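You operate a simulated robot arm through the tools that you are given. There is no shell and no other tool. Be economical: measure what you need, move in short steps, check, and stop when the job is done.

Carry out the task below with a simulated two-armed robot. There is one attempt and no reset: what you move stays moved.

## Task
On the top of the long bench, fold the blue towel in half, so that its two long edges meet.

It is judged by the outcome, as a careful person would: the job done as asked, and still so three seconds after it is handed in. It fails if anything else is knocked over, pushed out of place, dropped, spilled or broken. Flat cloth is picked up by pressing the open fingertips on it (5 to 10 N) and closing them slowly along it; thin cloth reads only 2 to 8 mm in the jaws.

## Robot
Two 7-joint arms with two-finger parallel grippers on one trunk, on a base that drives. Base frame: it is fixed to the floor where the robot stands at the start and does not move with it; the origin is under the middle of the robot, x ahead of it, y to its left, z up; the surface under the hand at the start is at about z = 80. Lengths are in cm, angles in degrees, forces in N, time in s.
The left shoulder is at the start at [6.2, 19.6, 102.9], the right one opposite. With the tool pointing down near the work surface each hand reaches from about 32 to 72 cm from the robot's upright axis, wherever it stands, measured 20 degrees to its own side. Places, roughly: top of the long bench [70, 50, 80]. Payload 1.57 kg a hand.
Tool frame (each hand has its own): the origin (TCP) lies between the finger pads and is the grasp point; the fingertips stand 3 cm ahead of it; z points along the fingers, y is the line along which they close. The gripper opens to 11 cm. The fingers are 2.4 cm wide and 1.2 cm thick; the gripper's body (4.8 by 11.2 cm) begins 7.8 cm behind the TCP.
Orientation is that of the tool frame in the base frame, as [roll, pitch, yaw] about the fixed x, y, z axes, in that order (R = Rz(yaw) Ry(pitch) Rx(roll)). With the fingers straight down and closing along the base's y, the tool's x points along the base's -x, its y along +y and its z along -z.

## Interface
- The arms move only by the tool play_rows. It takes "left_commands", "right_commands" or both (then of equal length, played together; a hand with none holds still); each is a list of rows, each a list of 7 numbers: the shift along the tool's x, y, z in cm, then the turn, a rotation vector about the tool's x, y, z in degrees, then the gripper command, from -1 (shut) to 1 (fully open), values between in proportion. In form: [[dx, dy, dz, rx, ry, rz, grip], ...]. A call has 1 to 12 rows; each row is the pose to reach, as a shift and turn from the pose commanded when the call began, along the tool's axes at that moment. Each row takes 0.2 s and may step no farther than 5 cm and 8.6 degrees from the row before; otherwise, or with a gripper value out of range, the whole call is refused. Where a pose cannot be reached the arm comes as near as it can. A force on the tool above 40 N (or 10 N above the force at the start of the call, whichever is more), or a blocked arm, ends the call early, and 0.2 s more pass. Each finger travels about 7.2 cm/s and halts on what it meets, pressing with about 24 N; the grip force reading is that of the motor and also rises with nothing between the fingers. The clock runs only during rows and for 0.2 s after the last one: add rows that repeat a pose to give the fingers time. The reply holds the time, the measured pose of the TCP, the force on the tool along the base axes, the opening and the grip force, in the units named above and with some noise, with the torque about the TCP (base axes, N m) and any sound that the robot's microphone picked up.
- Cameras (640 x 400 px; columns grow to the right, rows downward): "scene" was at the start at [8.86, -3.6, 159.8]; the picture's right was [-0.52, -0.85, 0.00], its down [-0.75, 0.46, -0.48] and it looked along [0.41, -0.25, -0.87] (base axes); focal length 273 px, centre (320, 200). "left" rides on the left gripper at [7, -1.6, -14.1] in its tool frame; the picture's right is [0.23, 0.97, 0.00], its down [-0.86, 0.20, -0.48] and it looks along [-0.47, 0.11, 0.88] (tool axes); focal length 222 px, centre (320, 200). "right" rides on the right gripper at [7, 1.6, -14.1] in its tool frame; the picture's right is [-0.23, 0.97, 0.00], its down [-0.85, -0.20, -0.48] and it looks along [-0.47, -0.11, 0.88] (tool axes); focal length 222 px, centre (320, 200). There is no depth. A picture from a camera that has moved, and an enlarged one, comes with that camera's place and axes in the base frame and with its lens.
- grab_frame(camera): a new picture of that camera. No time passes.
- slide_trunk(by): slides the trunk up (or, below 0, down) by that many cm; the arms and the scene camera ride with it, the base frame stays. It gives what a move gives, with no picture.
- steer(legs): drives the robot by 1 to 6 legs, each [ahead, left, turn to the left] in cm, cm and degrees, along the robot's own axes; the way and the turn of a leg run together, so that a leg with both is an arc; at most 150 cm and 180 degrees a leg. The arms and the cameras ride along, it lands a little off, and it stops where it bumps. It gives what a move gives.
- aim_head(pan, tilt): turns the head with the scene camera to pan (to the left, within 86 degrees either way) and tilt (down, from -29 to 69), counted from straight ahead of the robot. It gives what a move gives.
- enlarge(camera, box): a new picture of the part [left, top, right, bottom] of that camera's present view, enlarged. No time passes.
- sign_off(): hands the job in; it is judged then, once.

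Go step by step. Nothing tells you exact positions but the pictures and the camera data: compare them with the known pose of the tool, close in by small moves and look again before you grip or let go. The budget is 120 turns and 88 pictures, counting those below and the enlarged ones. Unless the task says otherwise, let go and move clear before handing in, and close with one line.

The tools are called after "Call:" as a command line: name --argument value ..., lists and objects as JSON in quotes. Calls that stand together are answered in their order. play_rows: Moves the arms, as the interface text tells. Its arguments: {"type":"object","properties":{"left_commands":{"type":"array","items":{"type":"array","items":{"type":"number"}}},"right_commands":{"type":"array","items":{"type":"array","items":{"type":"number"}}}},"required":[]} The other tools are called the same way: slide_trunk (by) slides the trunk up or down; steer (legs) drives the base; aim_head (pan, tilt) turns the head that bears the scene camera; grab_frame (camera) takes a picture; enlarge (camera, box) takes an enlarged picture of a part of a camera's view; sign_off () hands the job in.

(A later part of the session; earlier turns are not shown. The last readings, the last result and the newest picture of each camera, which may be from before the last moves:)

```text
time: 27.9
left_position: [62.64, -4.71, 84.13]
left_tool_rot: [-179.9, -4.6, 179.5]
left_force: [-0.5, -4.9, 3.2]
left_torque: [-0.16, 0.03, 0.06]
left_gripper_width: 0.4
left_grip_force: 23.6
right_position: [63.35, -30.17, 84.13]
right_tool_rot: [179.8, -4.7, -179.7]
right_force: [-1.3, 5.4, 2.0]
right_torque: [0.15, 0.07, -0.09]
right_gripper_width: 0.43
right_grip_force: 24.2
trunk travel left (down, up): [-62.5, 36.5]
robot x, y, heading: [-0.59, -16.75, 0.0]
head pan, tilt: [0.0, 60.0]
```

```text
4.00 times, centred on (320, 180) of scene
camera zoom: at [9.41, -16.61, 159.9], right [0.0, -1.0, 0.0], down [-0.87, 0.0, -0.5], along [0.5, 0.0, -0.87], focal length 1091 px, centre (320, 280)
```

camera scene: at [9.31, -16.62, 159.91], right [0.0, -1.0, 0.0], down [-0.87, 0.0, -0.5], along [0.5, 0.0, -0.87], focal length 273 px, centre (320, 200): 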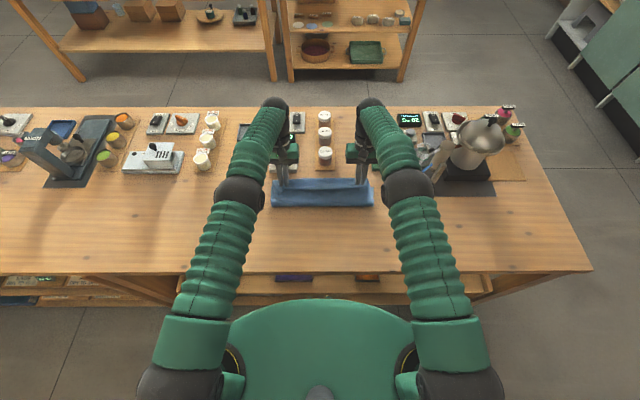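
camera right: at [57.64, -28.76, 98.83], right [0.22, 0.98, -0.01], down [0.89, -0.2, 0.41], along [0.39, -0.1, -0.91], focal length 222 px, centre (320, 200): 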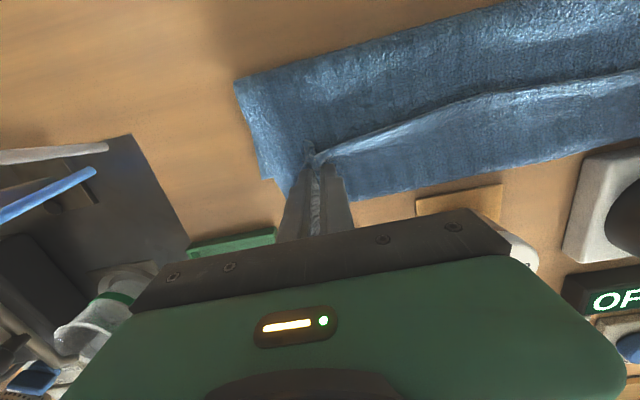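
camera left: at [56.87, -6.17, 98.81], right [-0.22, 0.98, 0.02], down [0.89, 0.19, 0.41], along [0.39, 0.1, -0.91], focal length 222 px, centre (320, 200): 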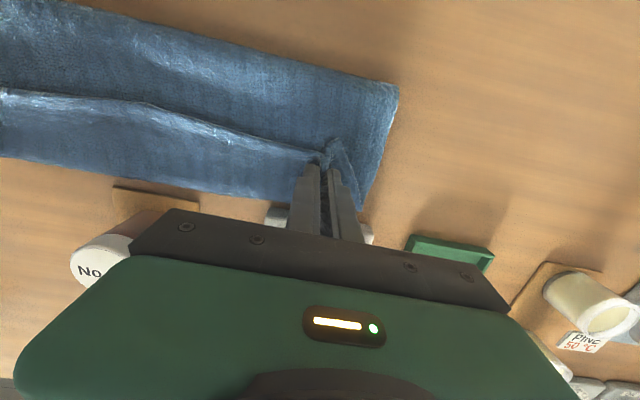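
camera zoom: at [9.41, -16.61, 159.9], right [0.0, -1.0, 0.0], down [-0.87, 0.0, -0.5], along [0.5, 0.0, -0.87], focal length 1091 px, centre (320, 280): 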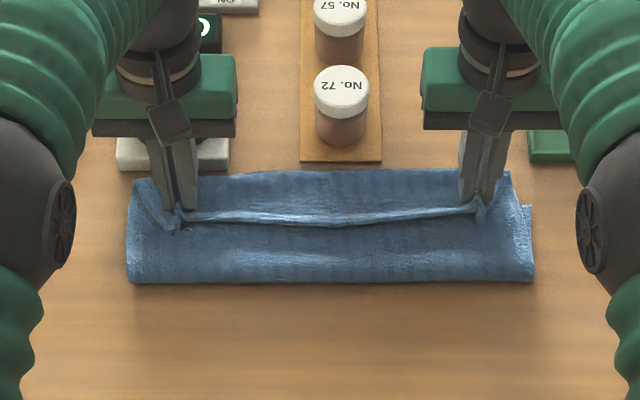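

The cloth buckled forward under the grip while it was lowered, so the visible far border is a bulge. I'll lift the held edge back up to hang taut over the fold and look.

Call:
play_rows --left_commands '[[1.1, 0, -0.9, 0, 0, 0, -1], [2.2, 0, -1.8, 0, 0, 0, -1], [3.5, 0, -3, 0, 0, 0, -1], [4.9, 0, -4.1, 0, 0, 0, -1], [6.3, 0, -5.5, 0, 0, 0, -1], [7.65, 0, -6.9, 0, 0, 0, -1], [8.8, 0, -8, 0, 0, 0, -1], [9.9, 0, -9.2, 0, 0, 0, -1], [9.9, 0, -9.2, 0, 0, 0, -1]]' --right_commands '[[1.1, 0, -0.9, 0, 0, 0, -1], [2.2, 0, -1.8, 0, 0, 0, -1], [3.5, 0, -3, 0, 0, 0, -1], [4.9, 0, -4.1, 0, 0, 0, -1], [6.3, 0, -5.5, 0, 0, 0, -1], [7.65, 0, -6.9, 0, 0, 0, -1], [8.8, 0, -8, 0, 0, 0, -1], [9.9, 0, -9.2, 0, 0, 0, -1], [9.9, 0, -9.2, 0, 0, 0, -1]]'

Call:
grab_frame --camera "left"

Call:
grab_frame --camera "right"

Call:
enlarge --camera "scene" --box '[240, 130, 400, 230]'

```text
time: 29.9
left_position: [53.51, -4.46, 94.26]
left_tool_rot: [-179.9, -4.8, 179.5]
left_force: [0.1, -8.9, 0.0]
left_torque: [-0.26, -0.01, 0.07]
left_gripper_width: 0.42
left_grip_force: 23.9
right_position: [54.45, -30.18, 94.08]
right_tool_rot: [179.8, -4.8, -179.7]
right_force: [0.2, 7.5, -0.3]
right_torque: [0.23, 0.01, -0.1]
right_gripper_width: 0.4
right_grip_force: 24.1
trunk travel left (down, up): [-62.5, 36.5]
robot x, y, heading: [-0.56, -16.62, -0.0]
head pan, tilt: [0.0, 60.0]
```

```text
55 pictures are left
camera left: at [47.77, -5.92, 108.75], right [-0.22, 0.98, 0.02], down [0.89, 0.19, 0.4], along [0.39, 0.1, -0.91], focal length 222 px, centre (320, 200)
```

left: 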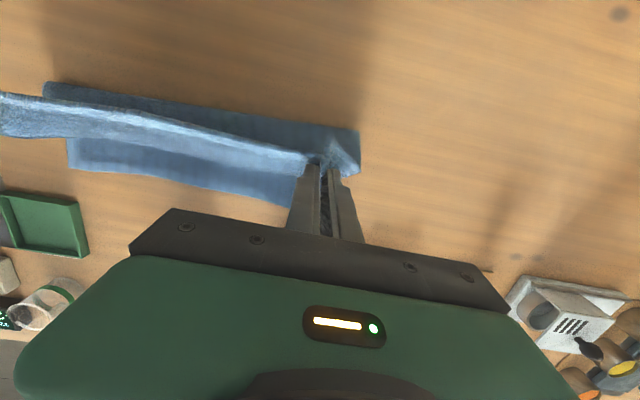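

```text
54 pictures are left
camera right: at [48.58, -28.82, 108.8], right [0.22, 0.98, -0.02], down [0.89, -0.2, 0.4], along [0.39, -0.1, -0.91], focal length 222 px, centre (320, 200)
```

right: 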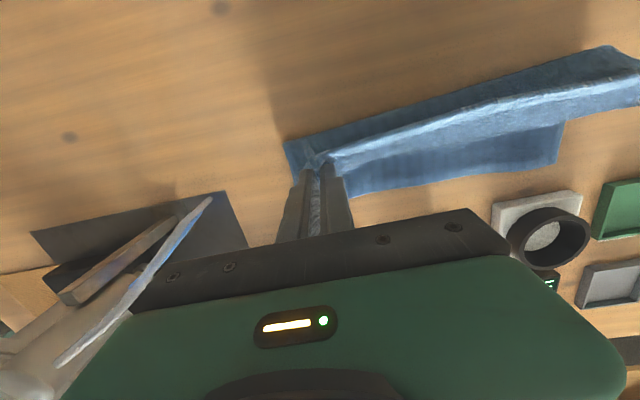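

```text
4.00 times, centred on (320, 180) of scene
camera zoom: at [9.55, -16.62, 159.88], right [0.0, -1.0, 0.0], down [-0.87, 0.0, -0.5], along [0.5, 0.0, -0.87], focal length 1091 px, centre (320, 280)
```

zoom: 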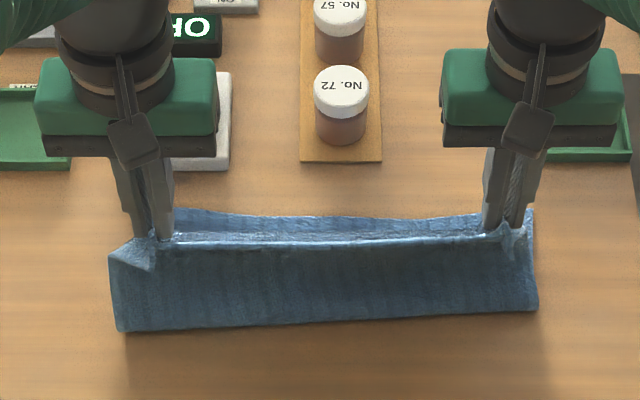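

Now the lower layer is clear: its far edge is at x≈62, the fold at 50.5–52.4, and the hands are skewed by 1 cm. I'll square the hands and bring the edge over along a taut forward arc.

Call:
play_rows --left_commands '[[-1.15, 0, -0.1, 0, 0, 0, -1], [-2.2, 0, 0.2, 0, 0, 0, -1], [-3.21, 0, 0.52, 0, 0, 0, -1], [-4.3, 0, 1.1, 0, 0, 0, -1], [-5.32, 0, 1.74, 0, 0, 0, -1], [-6.3, 0, 2.5, 0, 0, 0, -1], [-7.16, 0, 3.29, 0, 0, 0, -1], [-8, 0, 4.3, 0, 0, 0, -1], [-8.64, 0, 5.27, 0, 0, 0, -1], [-8.64, 0, 5.27, 0, 0, 0, -1]]' --right_commands '[[-0.18, 0, -0.22, 0, 0, 0, -1], [-1.2, 0, 0.1, 0, 0, 0, -1], [-2.24, 0, 0.41, 0, 0, 0, -1], [-3.3, 0, 1, 0, 0, 0, -1], [-4.36, 0, 1.63, 0, 0, 0, -1], [-5.3, 0, 2.4, 0, 0, 0, -1], [-6.2, 0, 3.17, 0, 0, 0, -1], [-7, 0, 4.2, 0, 0, 0, -1], [-7.68, 0, 5.15, 0, 0, 0, -1], [-7.68, 0, 5.15, 0, 0, 0, -1]]'

Call:
grab_frame --camera "left"

Call:
enlarge --camera "scene" --box '[240, 130, 400, 230]'

```text
time: 32.1
left_position: [61.68, -4.51, 87.99]
left_tool_rot: [-179.9, -4.6, 179.5]
left_force: [0.1, -5.3, -0.2]
left_torque: [-0.19, -0.02, 0.05]
left_gripper_width: 0.42
left_grip_force: 23.3
right_position: [61.34, -30.17, 88.23]
right_tool_rot: [179.8, -4.7, -179.7]
right_force: [0.2, 5.9, -1.3]
right_torque: [0.14, 0.0, -0.13]
right_gripper_width: 0.43
right_grip_force: 23.8
trunk travel left (down, up): [-62.5, 36.5]
robot x, y, heading: [-0.36, -16.69, -0.3]
head pan, tilt: [0.0, 60.0]
```

```text
52 pictures are left
camera left: at [55.88, -6.08, 102.64], right [-0.22, 0.98, 0.02], down [0.89, 0.19, 0.41], along [0.39, 0.1, -0.91], focal length 222 px, centre (320, 200)
```

left: 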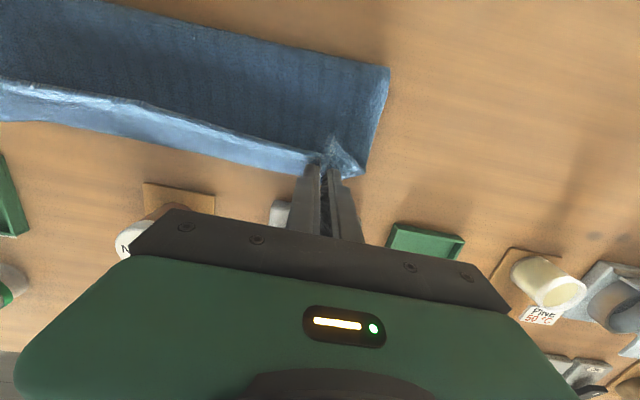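

```text
4.00 times, centred on (320, 180) of scene
camera zoom: at [9.49, -16.62, 159.89], right [0.0, -1.0, 0.0], down [-0.87, 0.0, -0.5], along [0.5, 0.0, -0.87], focal length 1091 px, centre (320, 280)
```

zoom: 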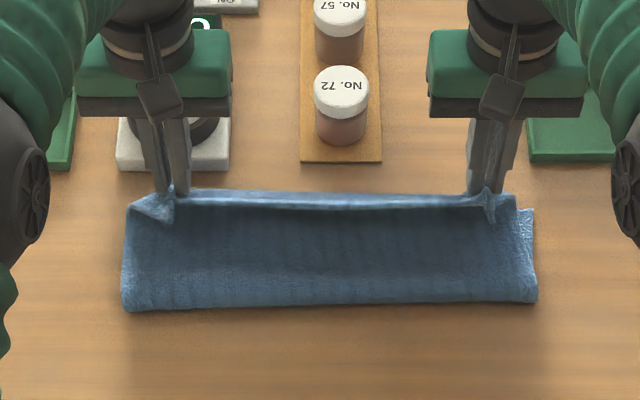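

The sheet now leans forward properly. I'll pull it a bit further and set it down on the far edge.

Call:
play_rows --left_commands '[[-0.8, 0, 0.6, 0, 0, 0, -1], [-1.43, 0, 1.38, 0, 0, 0, -1], [-2.0, 0, 2.2, 0, 0, 0, -1], [-2.36, 0, 2.9, 0, 0, 0, -1], [-2.43, 0, 3.6, 0, 0, 0, -1], [-2.43, 0, 3.6, 0, 0, 0, -1]]' --right_commands '[[-1, 0, 0.7, 0, 0, 0, -1], [-1.74, 0, 1.55, 0, 0, 0, -1], [-2.3, 0, 2.4, 0, 0, 0, -1], [-2.68, 0, 3.08, 0, 0, 0, -1], [-2.75, 0, 3.77, 0, 0, 0, -1], [-2.75, 0, 3.77, 0, 0, 0, -1]]'

Call:
grab_frame --camera "left"

Call:
grab_frame --camera "right"

Call:
enlarge --camera "scene" --box '[240, 130, 400, 230]'

```text
time: 33.5
left_position: [63.82, -4.56, 84.28]
left_tool_rot: [-179.9, -4.8, 179.5]
left_force: [-0.5, -5.7, 1.9]
left_torque: [-0.17, 0.04, 0.08]
left_gripper_width: 0.41
left_grip_force: 23.7
right_position: [64.17, -30.25, 84.22]
right_tool_rot: [179.8, -4.7, -179.7]
right_force: [-0.5, 7.0, 0.0]
right_torque: [0.16, 0.02, -0.06]
right_gripper_width: 0.44
right_grip_force: 24.1
trunk travel left (down, up): [-62.5, 36.5]
robot x, y, heading: [-0.7, -16.52, 0.0]
head pan, tilt: [0.0, 60.0]
```

```text
50 pictures are left
camera left: at [58.14, -6.09, 98.83], right [-0.22, 0.98, 0.02], down [0.89, 0.19, 0.41], along [0.39, 0.1, -0.91], focal length 222 px, centre (320, 200)
```

left: 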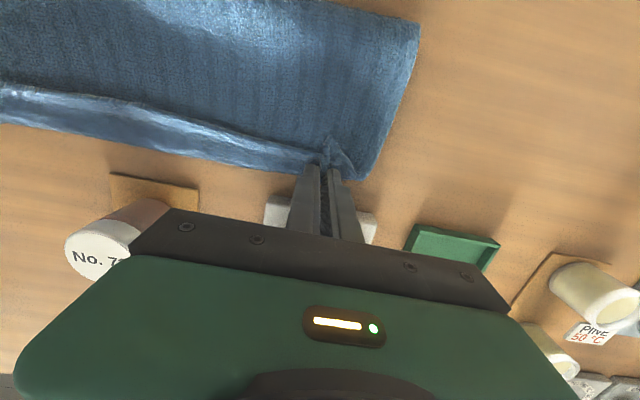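

```text
49 pictures are left
camera right: at [58.3, -28.81, 99.0], right [0.22, 0.98, -0.02], down [0.89, -0.2, 0.41], along [0.39, -0.1, -0.91], focal length 222 px, centre (320, 200)
```

right: 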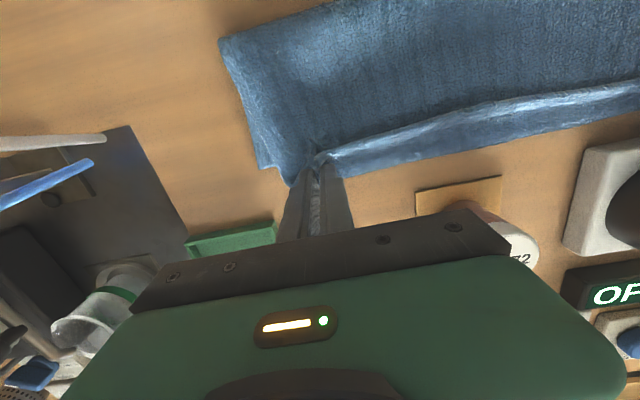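

```text
4.00 times, centred on (320, 180) of scene
camera zoom: at [9.54, -16.6, 159.89], right [0.0, -1.0, 0.0], down [-0.87, 0.0, -0.5], along [0.5, 0.0, -0.87], focal length 1091 px, centre (320, 280)
```

zoom: 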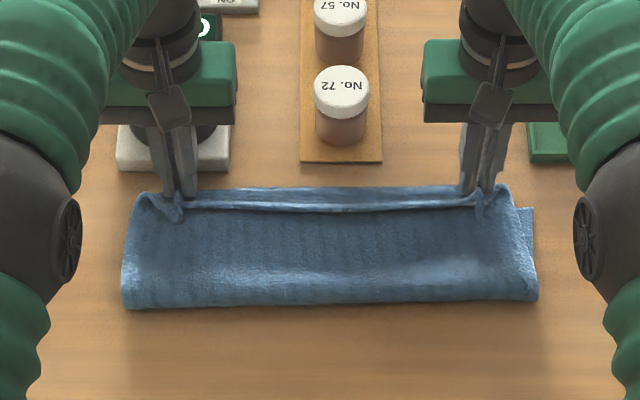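

The edge is laid at the far side, overshooting slightly with a small curl in the jaws. I'll ease it back 0.8 cm, set it down, open slowly and rise clear.

Call:
play_rows --left_commands '[[0.4, 0, 0.1, 0, 0, 0, -1], [0.8, 0, 0.3, 0, 0, 0, -1], [0.8, 0, 0.3, 0, 0, 0, -0.9], [0.8, 0, 0.3, 0, 0, 0, -0.8], [0.8, 0, 0.3, 0, 0, 0, -0.7], [0.8, 0, 0.3, 0, 0, 0, -0.6], [0.8, 0, 0.3, 0, 0, 0, -0.6], [0.8, 0, -0.5, 0, 0, 0, -0.6], [0.8, 0, -2, 0, 0, 0, -0.6], [0.8, 0, -5, 0, 0, 0, -0.6], [0.8, 0, -8, 0, 0, 0, -0.6]]' --right_commands '[[0.5, 0, 0.1, 0, 0, 0, -1], [1, 0, 0.3, 0, 0, 0, -1], [1, 0, 0.3, 0, 0, 0, -0.9], [1, 0, 0.3, 0, 0, 0, -0.8], [1, 0, 0.3, 0, 0, 0, -0.7], [1, 0, 0.3, 0, 0, 0, -0.6], [1, 0, 0.3, 0, 0, 0, -0.6], [1, 0, -0.5, 0, 0, 0, -0.6], [1, 0, -2, 0, 0, 0, -0.6], [1, 0, -5, 0, 0, 0, -0.6], [1, 0, -8, 0, 0, 0, -0.6]]'

Call:
grab_frame --camera "left"

Call:
grab_frame --camera "right"

Call:
enlarge --camera "scene" --box '[240, 130, 400, 230]'

```text
time: 35.9
left_position: [63.73, -4.42, 92.57]
left_tool_rot: [-179.9, -4.7, 179.5]
left_force: [0.0, 0.0, -0.2]
left_torque: [0.01, 0.02, -0.02]
left_gripper_width: 2.22
left_grip_force: 0.0
right_position: [63.55, -30.23, 92.23]
right_tool_rot: [179.7, -4.6, -179.7]
right_force: [-0.3, 0.3, 0.2]
right_torque: [-0.01, 0.0, 0.0]
right_gripper_width: 2.2
right_grip_force: 0.1
trunk travel left (down, up): [-62.5, 36.5]
robot x, y, heading: [-0.19, -16.71, -0.1]
head pan, tilt: [0.0, 60.0]
```

```text
47 pictures are left
camera left: at [58.07, -5.95, 107.05], right [-0.22, 0.98, 0.02], down [0.89, 0.19, 0.41], along [0.39, 0.1, -0.91], focal length 222 px, centre (320, 200)
```

left: 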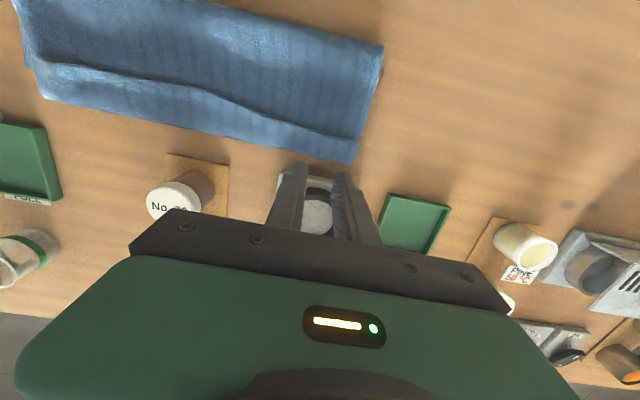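

```text
46 pictures are left
camera right: at [57.76, -28.85, 107.01], right [0.22, 0.98, -0.02], down [0.89, -0.2, 0.41], along [0.39, -0.1, -0.91], focal length 222 px, centre (320, 200)
```

right: 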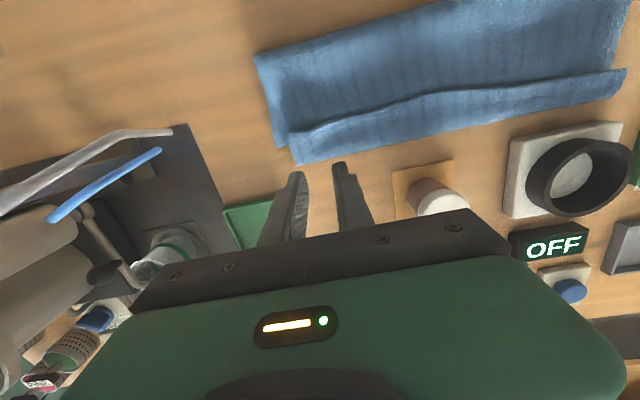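

```text
4.00 times, centred on (320, 180) of scene
camera zoom: at [9.44, -16.61, 159.89], right [0.0, -1.0, 0.0], down [-0.87, 0.0, -0.5], along [0.5, 0.0, -0.87], focal length 1091 px, centre (320, 280)
```

zoom: 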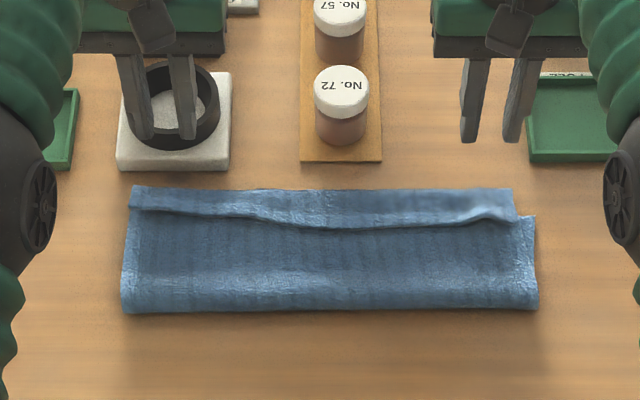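

The towel is doubled over, but the top edge is curled back about 3 cm on itself. I'll look closer before uncurling it.

Call:
enlarge --camera "left" --box '[0, 0, 400, 250]'

Call:
enlarge --camera "scene" --box '[330, 165, 394, 205]'

```text
1.60 times, centred on (200, 125) of left
camera zoom: at [58.07, -5.95, 107.05], right [-0.22, 0.98, 0.02], down [0.89, 0.19, 0.41], along [0.39, 0.1, -0.91], focal length 355 px, centre (512, 320)
```

zoom: 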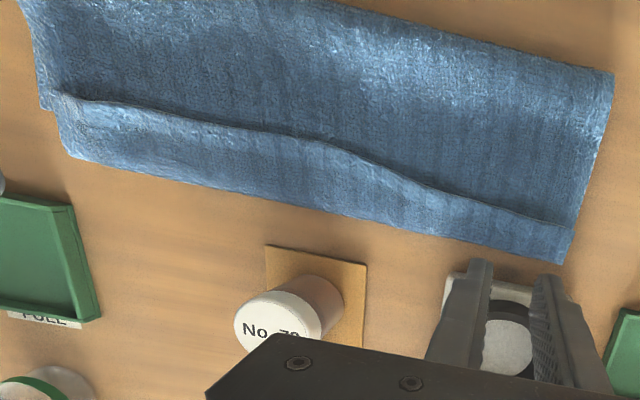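

```text
10.00 times, centred on (362, 185) of scene
camera zoom: at [9.44, -16.61, 159.89], right [0.0, -1.0, 0.0], down [-0.87, 0.0, -0.5], along [0.5, 0.0, -0.87], focal length 2728 px, centre (-100, 350)
```

zoom: 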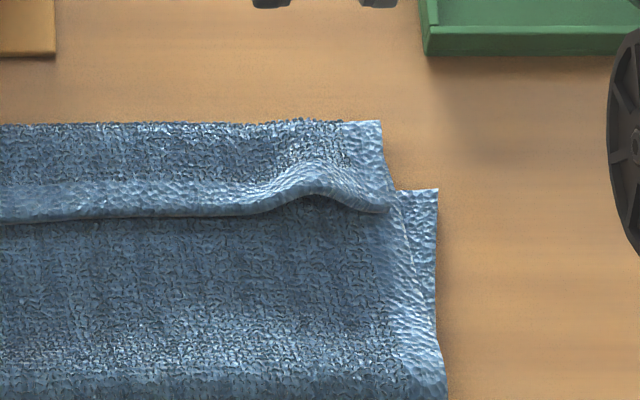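

The lip of the curled strip faces the robot at x≈61 (left) and 60.4 (right). I'll re-grip it with the hands tilted forward, so I can lay the towel open again and refold it the other way, where the wrist can turn further.

Call:
play_rows --left_commands '[[0.5, 0, 0, 0, -7.5, 0, -0.5], [1, 0, 0, 0, -15, 0, -0.27], [1.5, 0, 0, 0, -22.5, 0, -0.27], [2, 0, 1, 0, -30, 0, -0.27], [2.5, 0.1, 2, 0, -37.5, 0, -0.27], [2.55, 0.2, 3.5, 0, -45, 0, -0.27], [2.55, 0.2, 5.2, 0, -45, 0, -0.27], [2.55, 0.2, 5.2, 0, -45, 0, -0.27]]' --right_commands '[[0.5, 0, 0, 0, -7.5, 0, -0.5], [1, 0, 0, 0, -15, 0, -0.27], [1.5, 0, 0, 0, -22.5, 0, -0.27], [2, 0, 1, 0, -30, 0, -0.27], [2.5, 0, 2, 0, -37.5, 0, -0.27], [2.93, 0, 3.5, 0, -45, 0, -0.27], [2.93, 0, 4.97, 0, -45, 0, -0.27], [2.93, 0, 4.97, 0, -45, 0, -0.27]]'

Call:
grab_frame --camera "left"

Call:
grab_frame --camera "right"

```text
time: 37.7
left_position: [60.76, -4.25, 87.26]
left_tool_rot: [-179.9, 40.3, 179.5]
left_force: [-0.9, 0.5, 0.5]
left_torque: [0.0, -0.02, 0.02]
left_gripper_width: 4.0
left_grip_force: 0.0
right_position: [60.31, -30.43, 87.61]
right_tool_rot: [179.7, 40.2, -179.9]
right_force: [0.1, 1.0, -0.2]
right_torque: [-0.01, -0.03, -0.01]
right_gripper_width: 4.01
right_grip_force: 0.1
trunk travel left (down, up): [-62.5, 36.5]
robot x, y, heading: [-0.69, -16.43, -0.1]
head pan, tilt: [0.0, 60.0]
```

```text
42 pictures are left
camera left: at [46.32, -5.8, 93.51], right [-0.17, 0.97, -0.15], down [0.34, 0.2, 0.92], along [0.92, 0.1, -0.37], focal length 222 px, centre (320, 200)
```

left: 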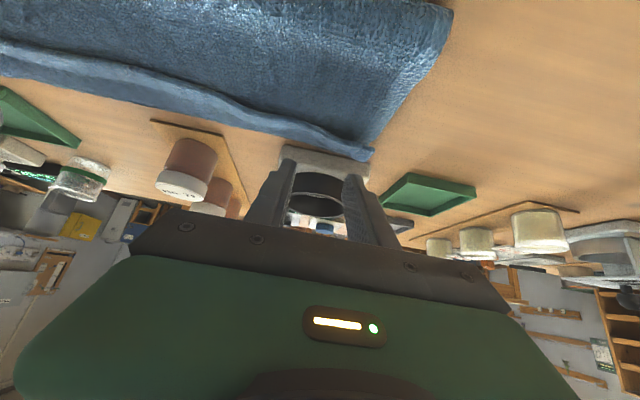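

```text
41 pictures are left
camera right: at [45.78, -28.92, 93.98], right [0.17, 0.97, 0.15], down [0.34, -0.2, 0.92], along [0.92, -0.1, -0.37], focal length 222 px, centre (320, 200)
```

right: 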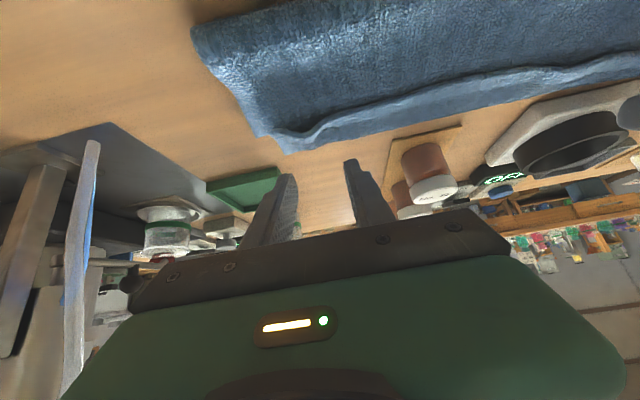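

The lip is just ahead of the low fingertip corners. I'll come down until light contact.

Call:
play_rows --left_commands '[[0.8, 0, 1.3, 0, 0, 0, -0.27], [1.4, 0, 2.2, 0, 0, 0, -0.27], [1.68, 0, 2.63, 0, 0, 0, -0.27], [1.68, 0, 2.63, 0, 0, 0, -0.27]]' --right_commands '[[1, 0, 1.3, 0, 0, 0, -0.27], [1.7, 0, 2.3, 0, 0, 0, -0.27], [2.03, 0, 2.73, 0, 0, 0, -0.27], [2.03, 0, 2.73, 0, 0, 0, -0.27]]'

Call:
enlarge --camera "left" --box '[180, 60, 460, 235]'

Call:
enlarge --camera "right" --box '[180, 60, 460, 235]'

```text
time: 38.7
left_position: [61.38, -4.38, 84.25]
left_tool_rot: [-179.9, 40.3, 179.7]
left_force: [0.1, -0.3, 0.3]
left_torque: [0.0, 0.0, 0.0]
left_gripper_width: 4.0
left_grip_force: 0.0
right_position: [60.48, -30.4, 84.23]
right_tool_rot: [179.7, 40.3, -179.9]
right_force: [-0.2, -0.1, 0.9]
right_torque: [0.04, 0.02, -0.04]
right_gripper_width: 3.99
right_grip_force: 0.0
trunk travel left (down, up): [-62.5, 36.5]
robot x, y, heading: [-0.87, -16.52, -0.1]
head pan, tilt: [0.0, 60.0]
```

```text
2.29 times, centred on (320, 148) of left
camera zoom: at [46.89, -5.9, 90.4], right [-0.17, 0.97, -0.15], down [0.35, 0.2, 0.92], along [0.92, 0.1, -0.37], focal length 508 px, centre (320, 320)
```

zoom: 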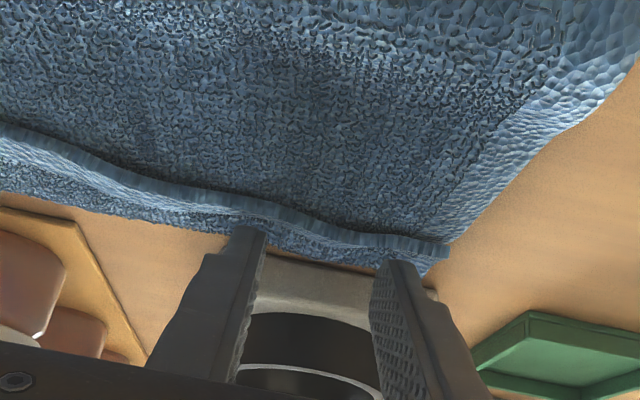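

```text
2.29 times, centred on (320, 148) of right
camera zoom: at [45.98, -28.91, 90.48], right [0.17, 0.97, 0.15], down [0.34, -0.2, 0.92], along [0.92, -0.1, -0.37], focal length 508 px, centre (320, 320)
```

zoom: 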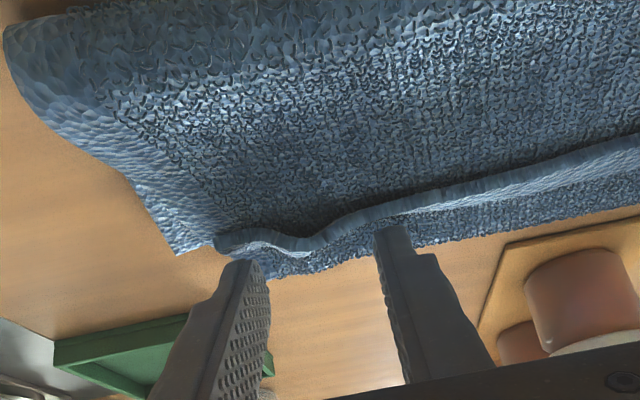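

The flap's edge is plainly visible and both jaws straddle it. I'll press down gently step by step.

Call:
play_rows --left_commands '[[0.13, 0, 0.15, 0, 0, 0, -0.27], [0.26, 0, 0.3, 0, 0, 0, -0.27], [0.26, 0, 0.3, 0, 0, 0, -0.27]]' --right_commands '[[0.13, 0, 0.15, 0, 0, 0, -0.27], [0.26, 0, 0.3, 0, 0, 0, -0.27], [0.26, 0, 0.3, 0, 0, 0, -0.27]]'

```text
time: 39.5
left_position: [61.16, -4.38, 84.05]
left_tool_rot: [180.0, 40.3, 179.6]
left_force: [-0.1, -0.8, 1.4]
left_torque: [-0.02, -0.02, 0.03]
left_gripper_width: 4.0
left_grip_force: 0.1
right_position: [60.56, -30.27, 83.93]
right_tool_rot: [179.7, 40.2, -179.9]
right_force: [-0.9, -0.2, 2.4]
right_torque: [0.0, 0.01, 0.02]
right_gripper_width: 4.01
right_grip_force: 0.0
trunk travel left (down, up): [-62.5, 36.5]
robot x, y, heading: [-0.58, -16.16, 0.0]
head pan, tilt: [0.0, 60.0]
```

Call:
play_rows --left_commands '[[0.08, 0, 0.1, 0, 0, 0, -0.27], [0.08, 0, 0.1, 0, 0, 0, -0.36], [0.08, 0, 0.1, 0, 0, 0, -0.45], [0.08, 0, 0.1, 0, 0, 0, -0.54], [0.08, 0, 0.1, 0, 0, 0, -0.63], [0.08, 0, 0.1, 0, 0, 0, -0.72], [0.08, 0, 0.1, 0, 0, 0, -0.81], [0.08, 0, 0.1, 0, 0, 0, -0.9], [0.08, 0, 0.1, 0, 0, 0, -1], [0.08, 0, 0.1, 0, 0, 0, -1], [0.08, 0, 0.1, 0, 0, 0, -1]]' --right_commands '[[0.05, 0, 0.07, 0, 0, 0, -0.27], [0.05, 0, 0.07, 0, 0, 0, -0.36], [0.05, 0, 0.07, 0, 0, 0, -0.45], [0.05, 0, 0.07, 0, 0, 0, -0.54], [0.05, 0, 0.07, 0, 0, 0, -0.63], [0.05, 0, 0.07, 0, 0, 0, -0.72], [0.05, 0, 0.07, 0, 0, 0, -0.81], [0.05, 0, 0.07, 0, 0, 0, -0.9], [0.05, 0, 0.07, 0, 0, 0, -1], [0.05, 0, 0.07, 0, 0, 0, -1], [0.05, 0, 0.07, 0, 0, 0, -1]]'

Call:
enlarge --camera "left" --box '[180, 60, 460, 235]'

Call:
enlarge --camera "right" --box '[180, 60, 460, 235]'

```text
time: 41.9
left_position: [61.1, -4.38, 83.88]
left_tool_rot: [-179.9, 40.3, 179.5]
left_force: [0.1, -5.6, 1.5]
left_torque: [-0.18, 0.03, -0.06]
left_gripper_width: 0.34
left_grip_force: 24.1
right_position: [60.45, -30.2, 83.77]
right_tool_rot: [179.7, 40.2, -179.8]
right_force: [0.9, 5.8, 6.1]
right_torque: [0.18, -0.1, 0.05]
right_gripper_width: 0.62
right_grip_force: 24.2
trunk travel left (down, up): [-62.5, 36.5]
robot x, y, heading: [-0.91, -16.52, -0.0]
head pan, tilt: [0.0, 60.0]
```

```text
2.29 times, centred on (320, 148) of left
camera zoom: at [46.76, -5.87, 90.07], right [-0.16, 0.98, -0.15], down [0.34, 0.2, 0.92], along [0.92, 0.1, -0.37], focal length 508 px, centre (320, 320)
```

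zoom: 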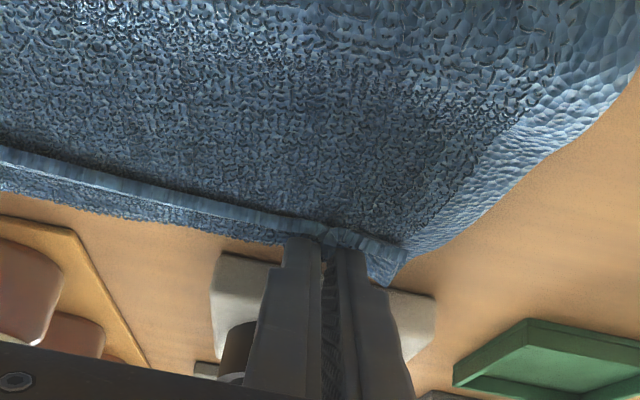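

```text
2.29 times, centred on (320, 148) of right
camera zoom: at [45.96, -28.79, 90.16], right [0.17, 0.97, 0.15], down [0.34, -0.2, 0.92], along [0.92, -0.1, -0.37], focal length 508 px, centre (320, 320)
```

zoom: 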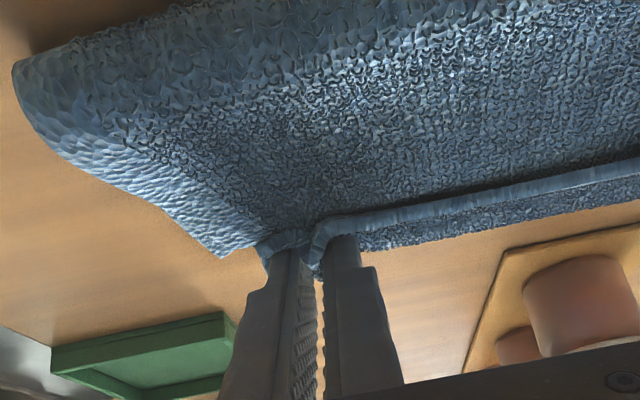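

Both jaws hold the flap's edge. I'll lift it back off the lower layer, check it, then drive back to lay the towel open.

Call:
play_rows --left_commands '[[0.1, 0, -1.2, 0, 0, 0, -1], [0.2, 0, -2.5, 0, 0, 0, -1], [0.3, 0, -3.8, 0, 0, 0, -1], [0.4, 0, -5, 0, 0, 0, -1], [0.5, 0, -6.3, 0, 0, 0, -1], [0.6, 0, -7.5, 0, 0, 0, -1], [0.7, 0, -8.8, 0, 0, 0, -1], [0.7, 0, -10, 0, 0, 0, -1], [0.7, 0, -10, 0, 0, 0, -1]]' --right_commands '[[0.1, 0, -1.2, 0, 0, 0, -1], [0.2, 0, -2.5, 0, 0, 0, -1], [0.3, 0, -3.8, 0, 0, 0, -1], [0.4, 0, -5, 0, 0, 0, -1], [0.5, 0, -6.3, 0, 0, 0, -1], [0.6, 0, -7.5, 0, 0, 0, -1], [0.7, 0, -8.8, 0, 0, 0, -1], [0.7, 0, -10, 0, 0, 0, -1], [0.7, 0, -10, 0, 0, 0, -1]]'

Call:
enlarge --camera "scene" --box '[240, 130, 400, 230]'

```text
time: 43.9
left_position: [54.29, -4.43, 91.05]
left_tool_rot: [-179.9, 40.2, 179.6]
left_force: [-0.1, -7.6, 0.3]
left_torque: [-0.19, 0.03, -0.04]
left_gripper_width: 0.37
left_grip_force: 24.0
right_position: [53.54, -30.38, 90.75]
right_tool_rot: [179.8, 40.2, -179.9]
right_force: [1.2, 6.8, 0.2]
right_torque: [0.22, 0.0, 0.05]
right_gripper_width: 0.57
right_grip_force: 24.1
trunk travel left (down, up): [-62.5, 36.5]
robot x, y, heading: [-0.63, -16.76, 0.0]
head pan, tilt: [0.0, 60.0]
```

```text
4.00 times, centred on (320, 180) of scene
camera zoom: at [9.45, -16.64, 159.89], right [0.0, -1.0, 0.0], down [-0.87, 0.0, -0.5], along [0.5, 0.0, -0.87], focal length 1091 px, centre (320, 280)
```

zoom: 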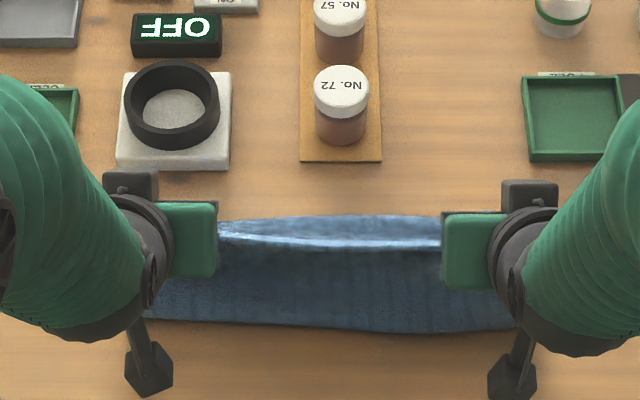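

Only the top layer came up. I'll drive back about 16 cm, carrying its edge over to the near side.

Call:
steer --legs '[[-8, 0, 0], [-8, 0, 0]]'

Call:
enlarge --camera "scene" --box '[240, 110, 400, 210]'

Call:
grab_frame --camera "left"

```text
time: 45.6
left_position: [38.7, -4.52, 90.94]
left_tool_rot: [-179.8, 40.2, 179.4]
left_force: [-0.4, -7.1, -1.2]
left_torque: [-0.25, 0.01, -0.07]
left_gripper_width: 0.32
left_grip_force: 23.9
right_position: [37.91, -30.37, 90.79]
right_tool_rot: [179.8, 40.2, 180.0]
right_force: [-0.2, 7.1, 1.4]
right_torque: [0.28, -0.05, 0.03]
right_gripper_width: 0.56
right_grip_force: 23.9
trunk travel left (down, up): [-62.5, 36.5]
robot x, y, heading: [-16.35, -16.4, -0.2]
head pan, tilt: [0.0, 60.0]
```

```text
4.00 times, centred on (320, 160) of scene
camera zoom: at [-6.0, -16.61, 159.87], right [0.0, -1.0, 0.0], down [-0.87, 0.0, -0.5], along [0.5, 0.0, -0.87], focal length 1091 px, centre (320, 360)
```

zoom: 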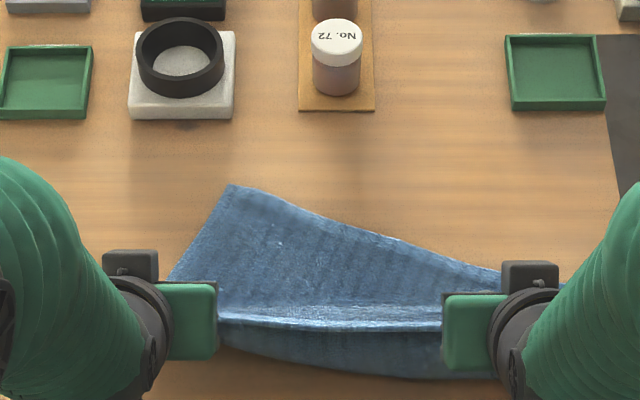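

```text
34 pictures are left
camera left: at [24.26, -5.87, 97.26], right [-0.16, 0.98, -0.15], down [0.35, 0.2, 0.92], along [0.92, 0.1, -0.37], focal length 222 px, centre (320, 200)
```

left: 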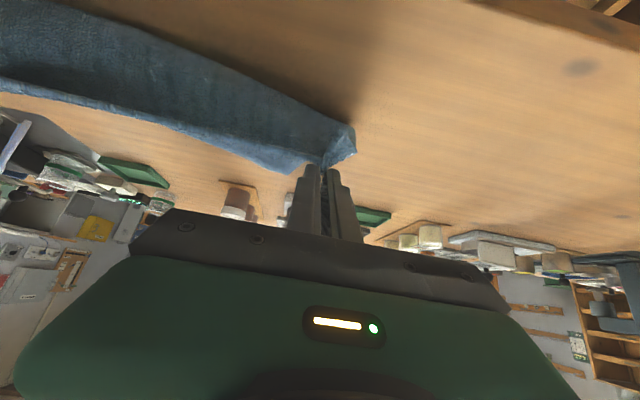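

The right side of the lower layer was dragged along too, so the right jaw has probably caught both layers. I'll set both hands down near the front, release everything and look.

Call:
play_rows --left_commands '[[1.5, 0, 0.9, 0, 0, 0, -1], [3, 0, 1.9, 0, 0, 0, -1], [4.5, 0, 2.8, 0, 0, 0, -1], [5.6, 0, 3.4, 0, 0, 0, -1], [5.6, 0, 3.4, 0, 0, 0, -0.7], [5.6, 0, 3.4, 0, 0, 0, -0.3], [5.6, 0, 3.4, 0, 0, 0, -0.2], [5.6, 0, 1.4, 0, 0, 0, -0.2], [5.6, 0, -3, 0, 0, 0, -0.2], [5.6, 0, -7.5, 0, 0, 0, -0.2], [4, 0, -12, 0, 0, 0, -0.2]]' --right_commands '[[1.3, 0, 1, 0, 0, 0, -1], [2.6, 0, 2, 0, 0, 0, -1], [3.9, 0, 3, 0, 0, 0, -1], [4.9, 0, 3.8, 0, 0, 0, -1], [4.9, 0, 3.8, 0, 0, 0, -0.7], [4.9, 0, 3.8, 0, 0, 0, -0.3], [4.9, 0, 3.8, 0, 0, 0, -0.2], [4.9, 0, 1.8, 0, 0, 0, -0.2], [4.9, 0, -3, 0, 0, 0, -0.2], [4.9, 0, -7.5, 0, 0, 0, -0.2], [3.5, 0, -12, 0, 0, 0, -0.2]]'

Call:
enlarge --camera "scene" --box '[220, 110, 412, 230]'

```text
time: 48.0
left_position: [28.22, -5.0, 98.33]
left_tool_rot: [-179.9, 40.4, 179.3]
left_force: [0.1, 0.1, 0.1]
left_torque: [-0.01, 0.01, 0.02]
left_gripper_width: 4.4
left_grip_force: 0.0
left hand out of reach, approached as far as the arm can: row 11
right_position: [28.61, -30.25, 98.18]
right_tool_rot: [179.7, 40.5, 180.0]
right_force: [0.2, 1.7, 0.0]
right_torque: [-0.03, -0.01, 0.01]
right_gripper_width: 4.42
right_grip_force: 0.0
right hand out of reach, approached as far as the arm can: row 11
trunk travel left (down, up): [-62.5, 36.5]
robot x, y, heading: [-16.2, -16.73, -0.3]
head pan, tilt: [0.0, 60.0]
```

```text
3.33 times, centred on (316, 170) of scene
camera zoom: at [-7.0, -16.6, 159.93], right [0.0, -1.0, 0.0], down [-0.86, 0.0, -0.5], along [0.5, 0.0, -0.86], focal length 909 px, centre (333, 300)
```

zoom: 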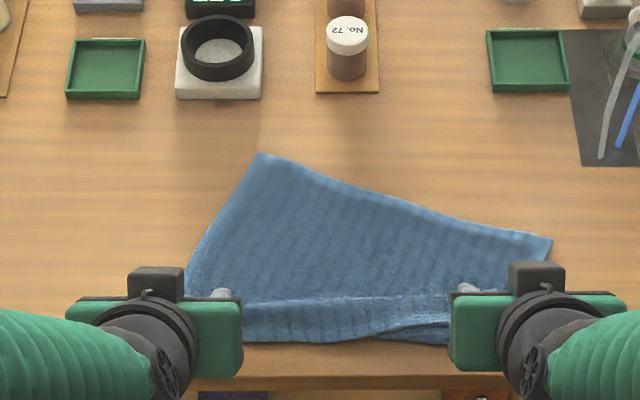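

The towel is unfolded but skewed: its far-left corner is near [58.7,-8], far-right near [47,-40], and the front edge is partly rumpled. I'll turn the hands upright, drive forward and look for corners to pull it flat.

Call:
play_rows --left_commands '[[-1, 0.5, 1.5, 0, 7, 0, -0.27], [-2.2, 1, 3.4, 0, 14, 0, -0.27], [-3.4, 1.5, 5, 0, 21, 0, -0.27], [-4.6, 2, 6.7, 0, 28, 0, -0.27], [-5.8, 2.5, 8.4, 0, 35, 0, -0.27], [-6.84, 3, 10, 0, 40, 0, -0.27], [-6.84, 3, 10, 0, 40, 0, -0.27]]' --right_commands '[[-1, -1, 1.5, 0, 7, 0, -0.27], [-2.2, -2, 3.4, 0, 14, 0, -0.27], [-3.4, -3, 5, 0, 21, 0, -0.27], [-4.6, -4, 6.7, 0, 28, 0, -0.27], [-5.8, -5, 8.4, 0, 35, 0, -0.27], [-6.84, -6, 10, 0, 40, 0, -0.27], [-6.84, -6, 10, 0, 40, 0, -0.27]]'

Call:
steer --legs '[[12, 0, 0]]'

Call:
enlarge --camera "scene" --box '[224, 130, 416, 250]'

Call:
grab_frame --camera "right"

```text
time: 48.8
left_position: [35.59, -5.62, 103.38]
left_tool_rot: [-169.8, 27.8, -176.8]
left_force: [0.3, 0.4, -0.2]
left_torque: [-0.07, -0.02, 0.0]
left_gripper_width: 4.04
left_grip_force: 0.0
right_position: [34.46, -32.77, 96.39]
right_tool_rot: [179.7, 20.7, -180.0]
right_force: [0.1, 0.4, -0.5]
right_torque: [0.0, -0.01, -0.02]
right_gripper_width: 4.05
right_grip_force: 0.0
trunk travel left (down, up): [-62.5, 36.5]
robot x, y, heading: [-16.36, -16.47, -0.2]
head pan, tilt: [0.0, 60.0]
stopped in row 4 (left hand): the arm was blocked; the commanded pose is now the measured one
```

```text
time: 50.0
left_position: [47.58, -5.77, 103.55]
left_tool_rot: [-169.7, 28.0, -176.7]
left_force: [-0.5, 0.4, -0.5]
left_torque: [0.01, 0.01, -0.01]
left_gripper_width: 4.03
left_grip_force: 0.1
right_position: [46.43, -32.85, 96.52]
right_tool_rot: [179.7, 21.0, -180.0]
right_force: [0.8, -0.7, -0.5]
right_torque: [0.01, -0.01, 0.01]
right_gripper_width: 4.02
right_grip_force: 0.1
trunk travel left (down, up): [-62.5, 36.5]
robot x, y, heading: [-3.81, -16.91, -0.1]
head pan, tilt: [0.0, 60.0]
```

```text
3.33 times, centred on (320, 190) of scene
camera zoom: at [5.61, -16.7, 159.92], right [-0.01, -1.0, 0.0], down [-0.87, 0.0, -0.5], along [0.5, 0.0, -0.87], focal length 909 px, centre (320, 233)
```

zoom: 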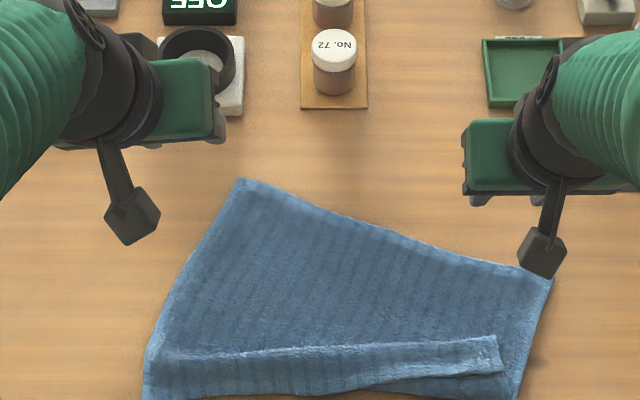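

```text
31 pictures are left
camera right: at [34.91, -31.46, 107.4], right [0.21, 0.97, 0.09], down [0.63, -0.2, 0.75], along [0.75, -0.1, -0.65], focal length 222 px, centre (320, 200)
```

right: 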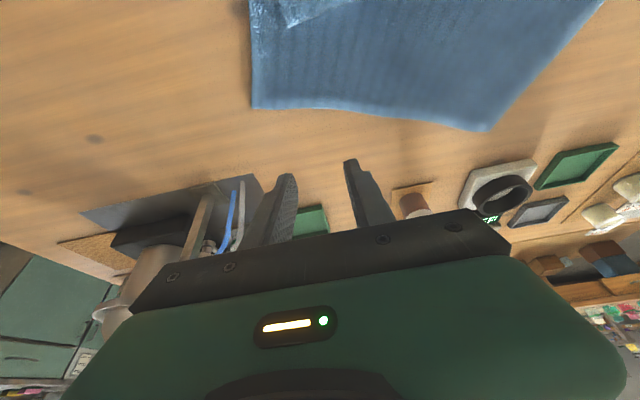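

I need to see the front of the towel as well, so I'll take a lower crop.

Call:
enlarge --camera "scene" --box '[240, 180, 416, 290]'

```text
3.64 times, centred on (328, 235) of scene
camera zoom: at [5.61, -16.7, 159.92], right [-0.01, -1.0, 0.0], down [-0.87, 0.0, -0.5], along [0.5, 0.0, -0.87], focal length 992 px, centre (291, 73)
```

zoom: 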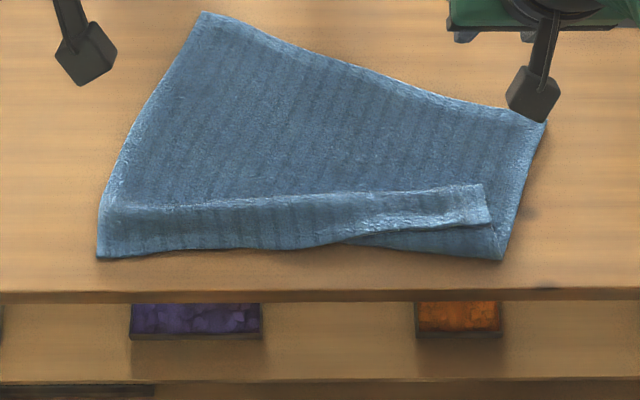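

The towel has a Z-fold along the front right. The near-left corner is at [33.6,-0.5], and the far corners are at [57.8,-8.3] and [46.8,-39.5]. I'll square up the hands, then take both far corners and pull the towel straight.

Call:
play_rows --left_commands '[[0, 0, 0, -2.3, 7, 0.2, -0.27], [0, 0, 0, -4.6, 14.1, 0.4, -0.27], [0, 0, 0, -7, 21.1, 0.5, -0.27], [0, 0, 0, -9.3, 28.2, 0.7, -0.27], [0, 0, 0, -9.3, 28.2, 0.7, -0.27]]' --right_commands '[[0, 0, 0, 0, 5, 0, -0.27], [0, 0, 0, 0, 10, 0, -0.27], [0, 0, 0, 0, 16, 0, -0.27], [0, 0, 0, 0, 21, 0, -0.27], [0, 0, 0, 0, 21, 0, -0.27]]'

Call:
steer --legs '[[3, 0, 0]]'

```text
time: 50.9
left_position: [48.54, -6.24, 109.36]
left_tool_rot: [-171.5, 13.4, -178.4]
left_force: [-0.7, -0.3, -0.1]
left_torque: [0.03, 0.02, -0.01]
left_gripper_width: 4.0
left_grip_force: 0.0
right_position: [46.65, -32.83, 96.46]
right_tool_rot: [179.7, 4.8, -179.8]
right_force: [-1.3, -0.3, -0.9]
right_torque: [-0.03, 0.0, 0.02]
right_gripper_width: 4.03
right_grip_force: 0.0
trunk travel left (down, up): [-62.5, 36.5]
robot x, y, heading: [-4.2, -16.28, -0.3]
head pan, tilt: [0.0, 60.0]
stopped in row 4 (left hand): the arm was blocked; the commanded pose is now the measured one
```

```text
time: 51.7
left_position: [50.7, -6.25, 110.16]
left_tool_rot: [-171.5, 14.0, -178.4]
left_force: [0.0, 0.7, 0.1]
left_torque: [0.0, -0.02, 0.01]
left_gripper_width: 3.99
left_grip_force: 0.0
right_position: [48.94, -32.74, 97.0]
right_tool_rot: [179.7, 5.5, -179.8]
right_force: [-0.3, 0.2, 0.3]
right_torque: [-0.03, -0.03, 0.02]
right_gripper_width: 4.03
right_grip_force: 0.2
trunk travel left (down, up): [-62.5, 36.5]
robot x, y, heading: [-1.42, -16.69, -0.2]
head pan, tilt: [0.0, 60.0]
```

Call:
play_rows --left_commands '[[-0.3, -0.5, 3, 0, 0, 0, -0.27], [-0.6, -1, 6.5, 0, 0, 0, -0.27], [-1, -2, 10, -2, 3.5, 0, -0.27], [-1, -2, 12.5, -4, 7, 0, -0.27], [-1, -2, 12.5, -6, 10.5, 0, -0.27], [-1, -2, 12.5, -8, 13.8, 0, -0.27], [-1, -2, 12.5, -8, 13.8, 0, -0.27]]' --right_commands '[[0, 0, 0, 0, 2, 0, -0.27], [0, 0, 0, 0, 5.5, 0, -0.27], [0, 0, 0, 0, 5.5, 0, -0.27], [0, 0, 0, 0, 5.5, 0, -0.27], [0, 0, 0, 0, 5.5, 0, -0.27], [0, 0, 0, 0, 5.5, 0, -0.27], [0, 0, 0, 0, 5.5, 0, -0.27]]'

```text
time: 53.3
left_position: [54.93, -10.07, 98.44]
left_tool_rot: [-179.6, 0.0, -179.4]
left_force: [-0.3, 0.4, 0.4]
left_torque: [0.02, 0.0, 0.0]
left_gripper_width: 4.01
left_grip_force: 0.0
right_position: [49.28, -32.72, 96.63]
right_tool_rot: [179.7, -0.4, -179.7]
right_force: [-0.6, -0.5, -1.0]
right_torque: [0.01, 0.01, -0.02]
right_gripper_width: 4.03
right_grip_force: 0.0
trunk travel left (down, up): [-62.5, 36.5]
robot x, y, heading: [-1.0, -16.48, 0.0]
head pan, tilt: [0.0, 60.0]
```

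Call:
play_rows --left_commands '[[-0.2, -0.2, 3, -0.6, 3.7, 4.8, -0.27], [-0.4, -0.4, 6, -1.2, 7.4, 9.6, -0.27], [-0.6, -0.6, 9, -1.9, 11.1, 14.5, -0.27], [-0.67, -0.83, 11.5, -2.5, 14.9, 19.3, -0.27], [-0.67, -0.83, 11.5, -2.5, 14.9, 19.3, -0.27]]' --right_commands '[[0.6, -0.9, 2.5, -0.6, 3.7, 4.8, -0.27], [1.2, -1.7, 5, -1.2, 7.4, 9.6, -0.27], [1.9, -2.6, 7.5, -1.9, 11.1, 14.5, -0.27], [2.5, -3.4, 9.7, -2.5, 14.9, 19.3, -0.27], [2.5, -3.4, 9.7, -2.5, 14.9, 19.3, -0.27]]'

Call:
grab_frame --camera "left"

Call:
grab_frame --camera "right"

```text
time: 54.5
left_position: [55.86, -10.94, 87.19]
left_tool_rot: [-179.5, -14.9, 160.9]
left_force: [0.6, -0.4, 0.8]
left_torque: [0.04, 0.0, 0.01]
left_gripper_width: 4.01
left_grip_force: 0.1
right_position: [46.75, -35.94, 87.2]
right_tool_rot: [179.9, -15.5, 160.8]
right_force: [-0.2, -0.1, 0.3]
right_torque: [0.02, -0.01, 0.01]
right_gripper_width: 4.02
right_grip_force: 0.1
trunk travel left (down, up): [-62.5, 36.5]
robot x, y, heading: [-1.23, -16.76, -0.4]
head pan, tilt: [0.0, 60.0]
```

```text
29 pictures are left
camera left: at [52.43, -11.32, 102.52], right [0.11, 0.99, 0.05], down [0.96, -0.12, 0.24], along [0.24, 0.02, -0.97], focal length 222 px, centre (320, 200)
```

left: 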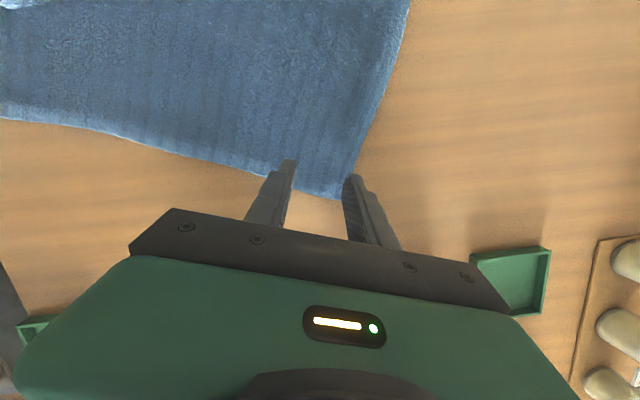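

```text
28 pictures are left
camera right: at [44.52, -33.68, 102.83], right [0.53, 0.85, -0.06], down [0.83, -0.5, 0.23], along [0.17, -0.17, -0.97], focal length 222 px, centre (320, 200)
```

right: 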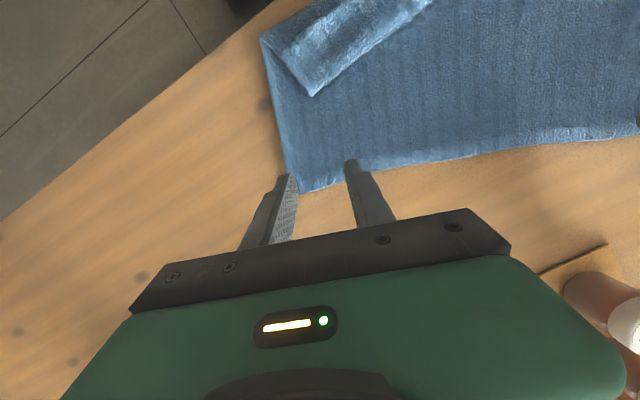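

The corners check out at [58,-9] and [47,-38.6]. I'll shift both hands a little inward along the edge and lower them to near contact.

Call:
play_rows --left_commands '[[-0.3, -1.4, 1, 0, 0, 0, -0.27], [-0.6, -1.4, 2.2, 0, 0, 0, -0.27], [-0.86, -1.4, 3.2, 0, 0, 0, -0.27], [-0.86, -1.4, 3.2, 0, 0, 0, -0.27]]' --right_commands '[[-0.3, 1.2, 1, 0, 0, 0, -0.27], [-0.6, 1.2, 2.2, 0, 0, 0, -0.27], [-0.86, 1.2, 3.2, 0, 0, 0, -0.27], [-0.86, 1.2, 3.2, 0, 0, 0, -0.27]]'

```text
time: 55.5
left_position: [55.45, -12.24, 83.84]
left_tool_rot: [-179.5, -15.1, 161.0]
left_force: [-0.3, -0.4, 0.9]
left_torque: [-0.01, -0.01, 0.0]
left_gripper_width: 4.02
left_grip_force: 0.1
right_position: [47.16, -35.02, 83.58]
right_tool_rot: [179.9, -15.5, 161.0]
right_force: [-0.1, -0.3, 1.0]
right_torque: [-0.02, 0.0, 0.0]
right_gripper_width: 4.02
right_grip_force: 0.0
trunk travel left (down, up): [-62.5, 36.5]
robot x, y, heading: [-1.59, -16.54, -0.3]
head pan, tilt: [0.0, 60.0]
```

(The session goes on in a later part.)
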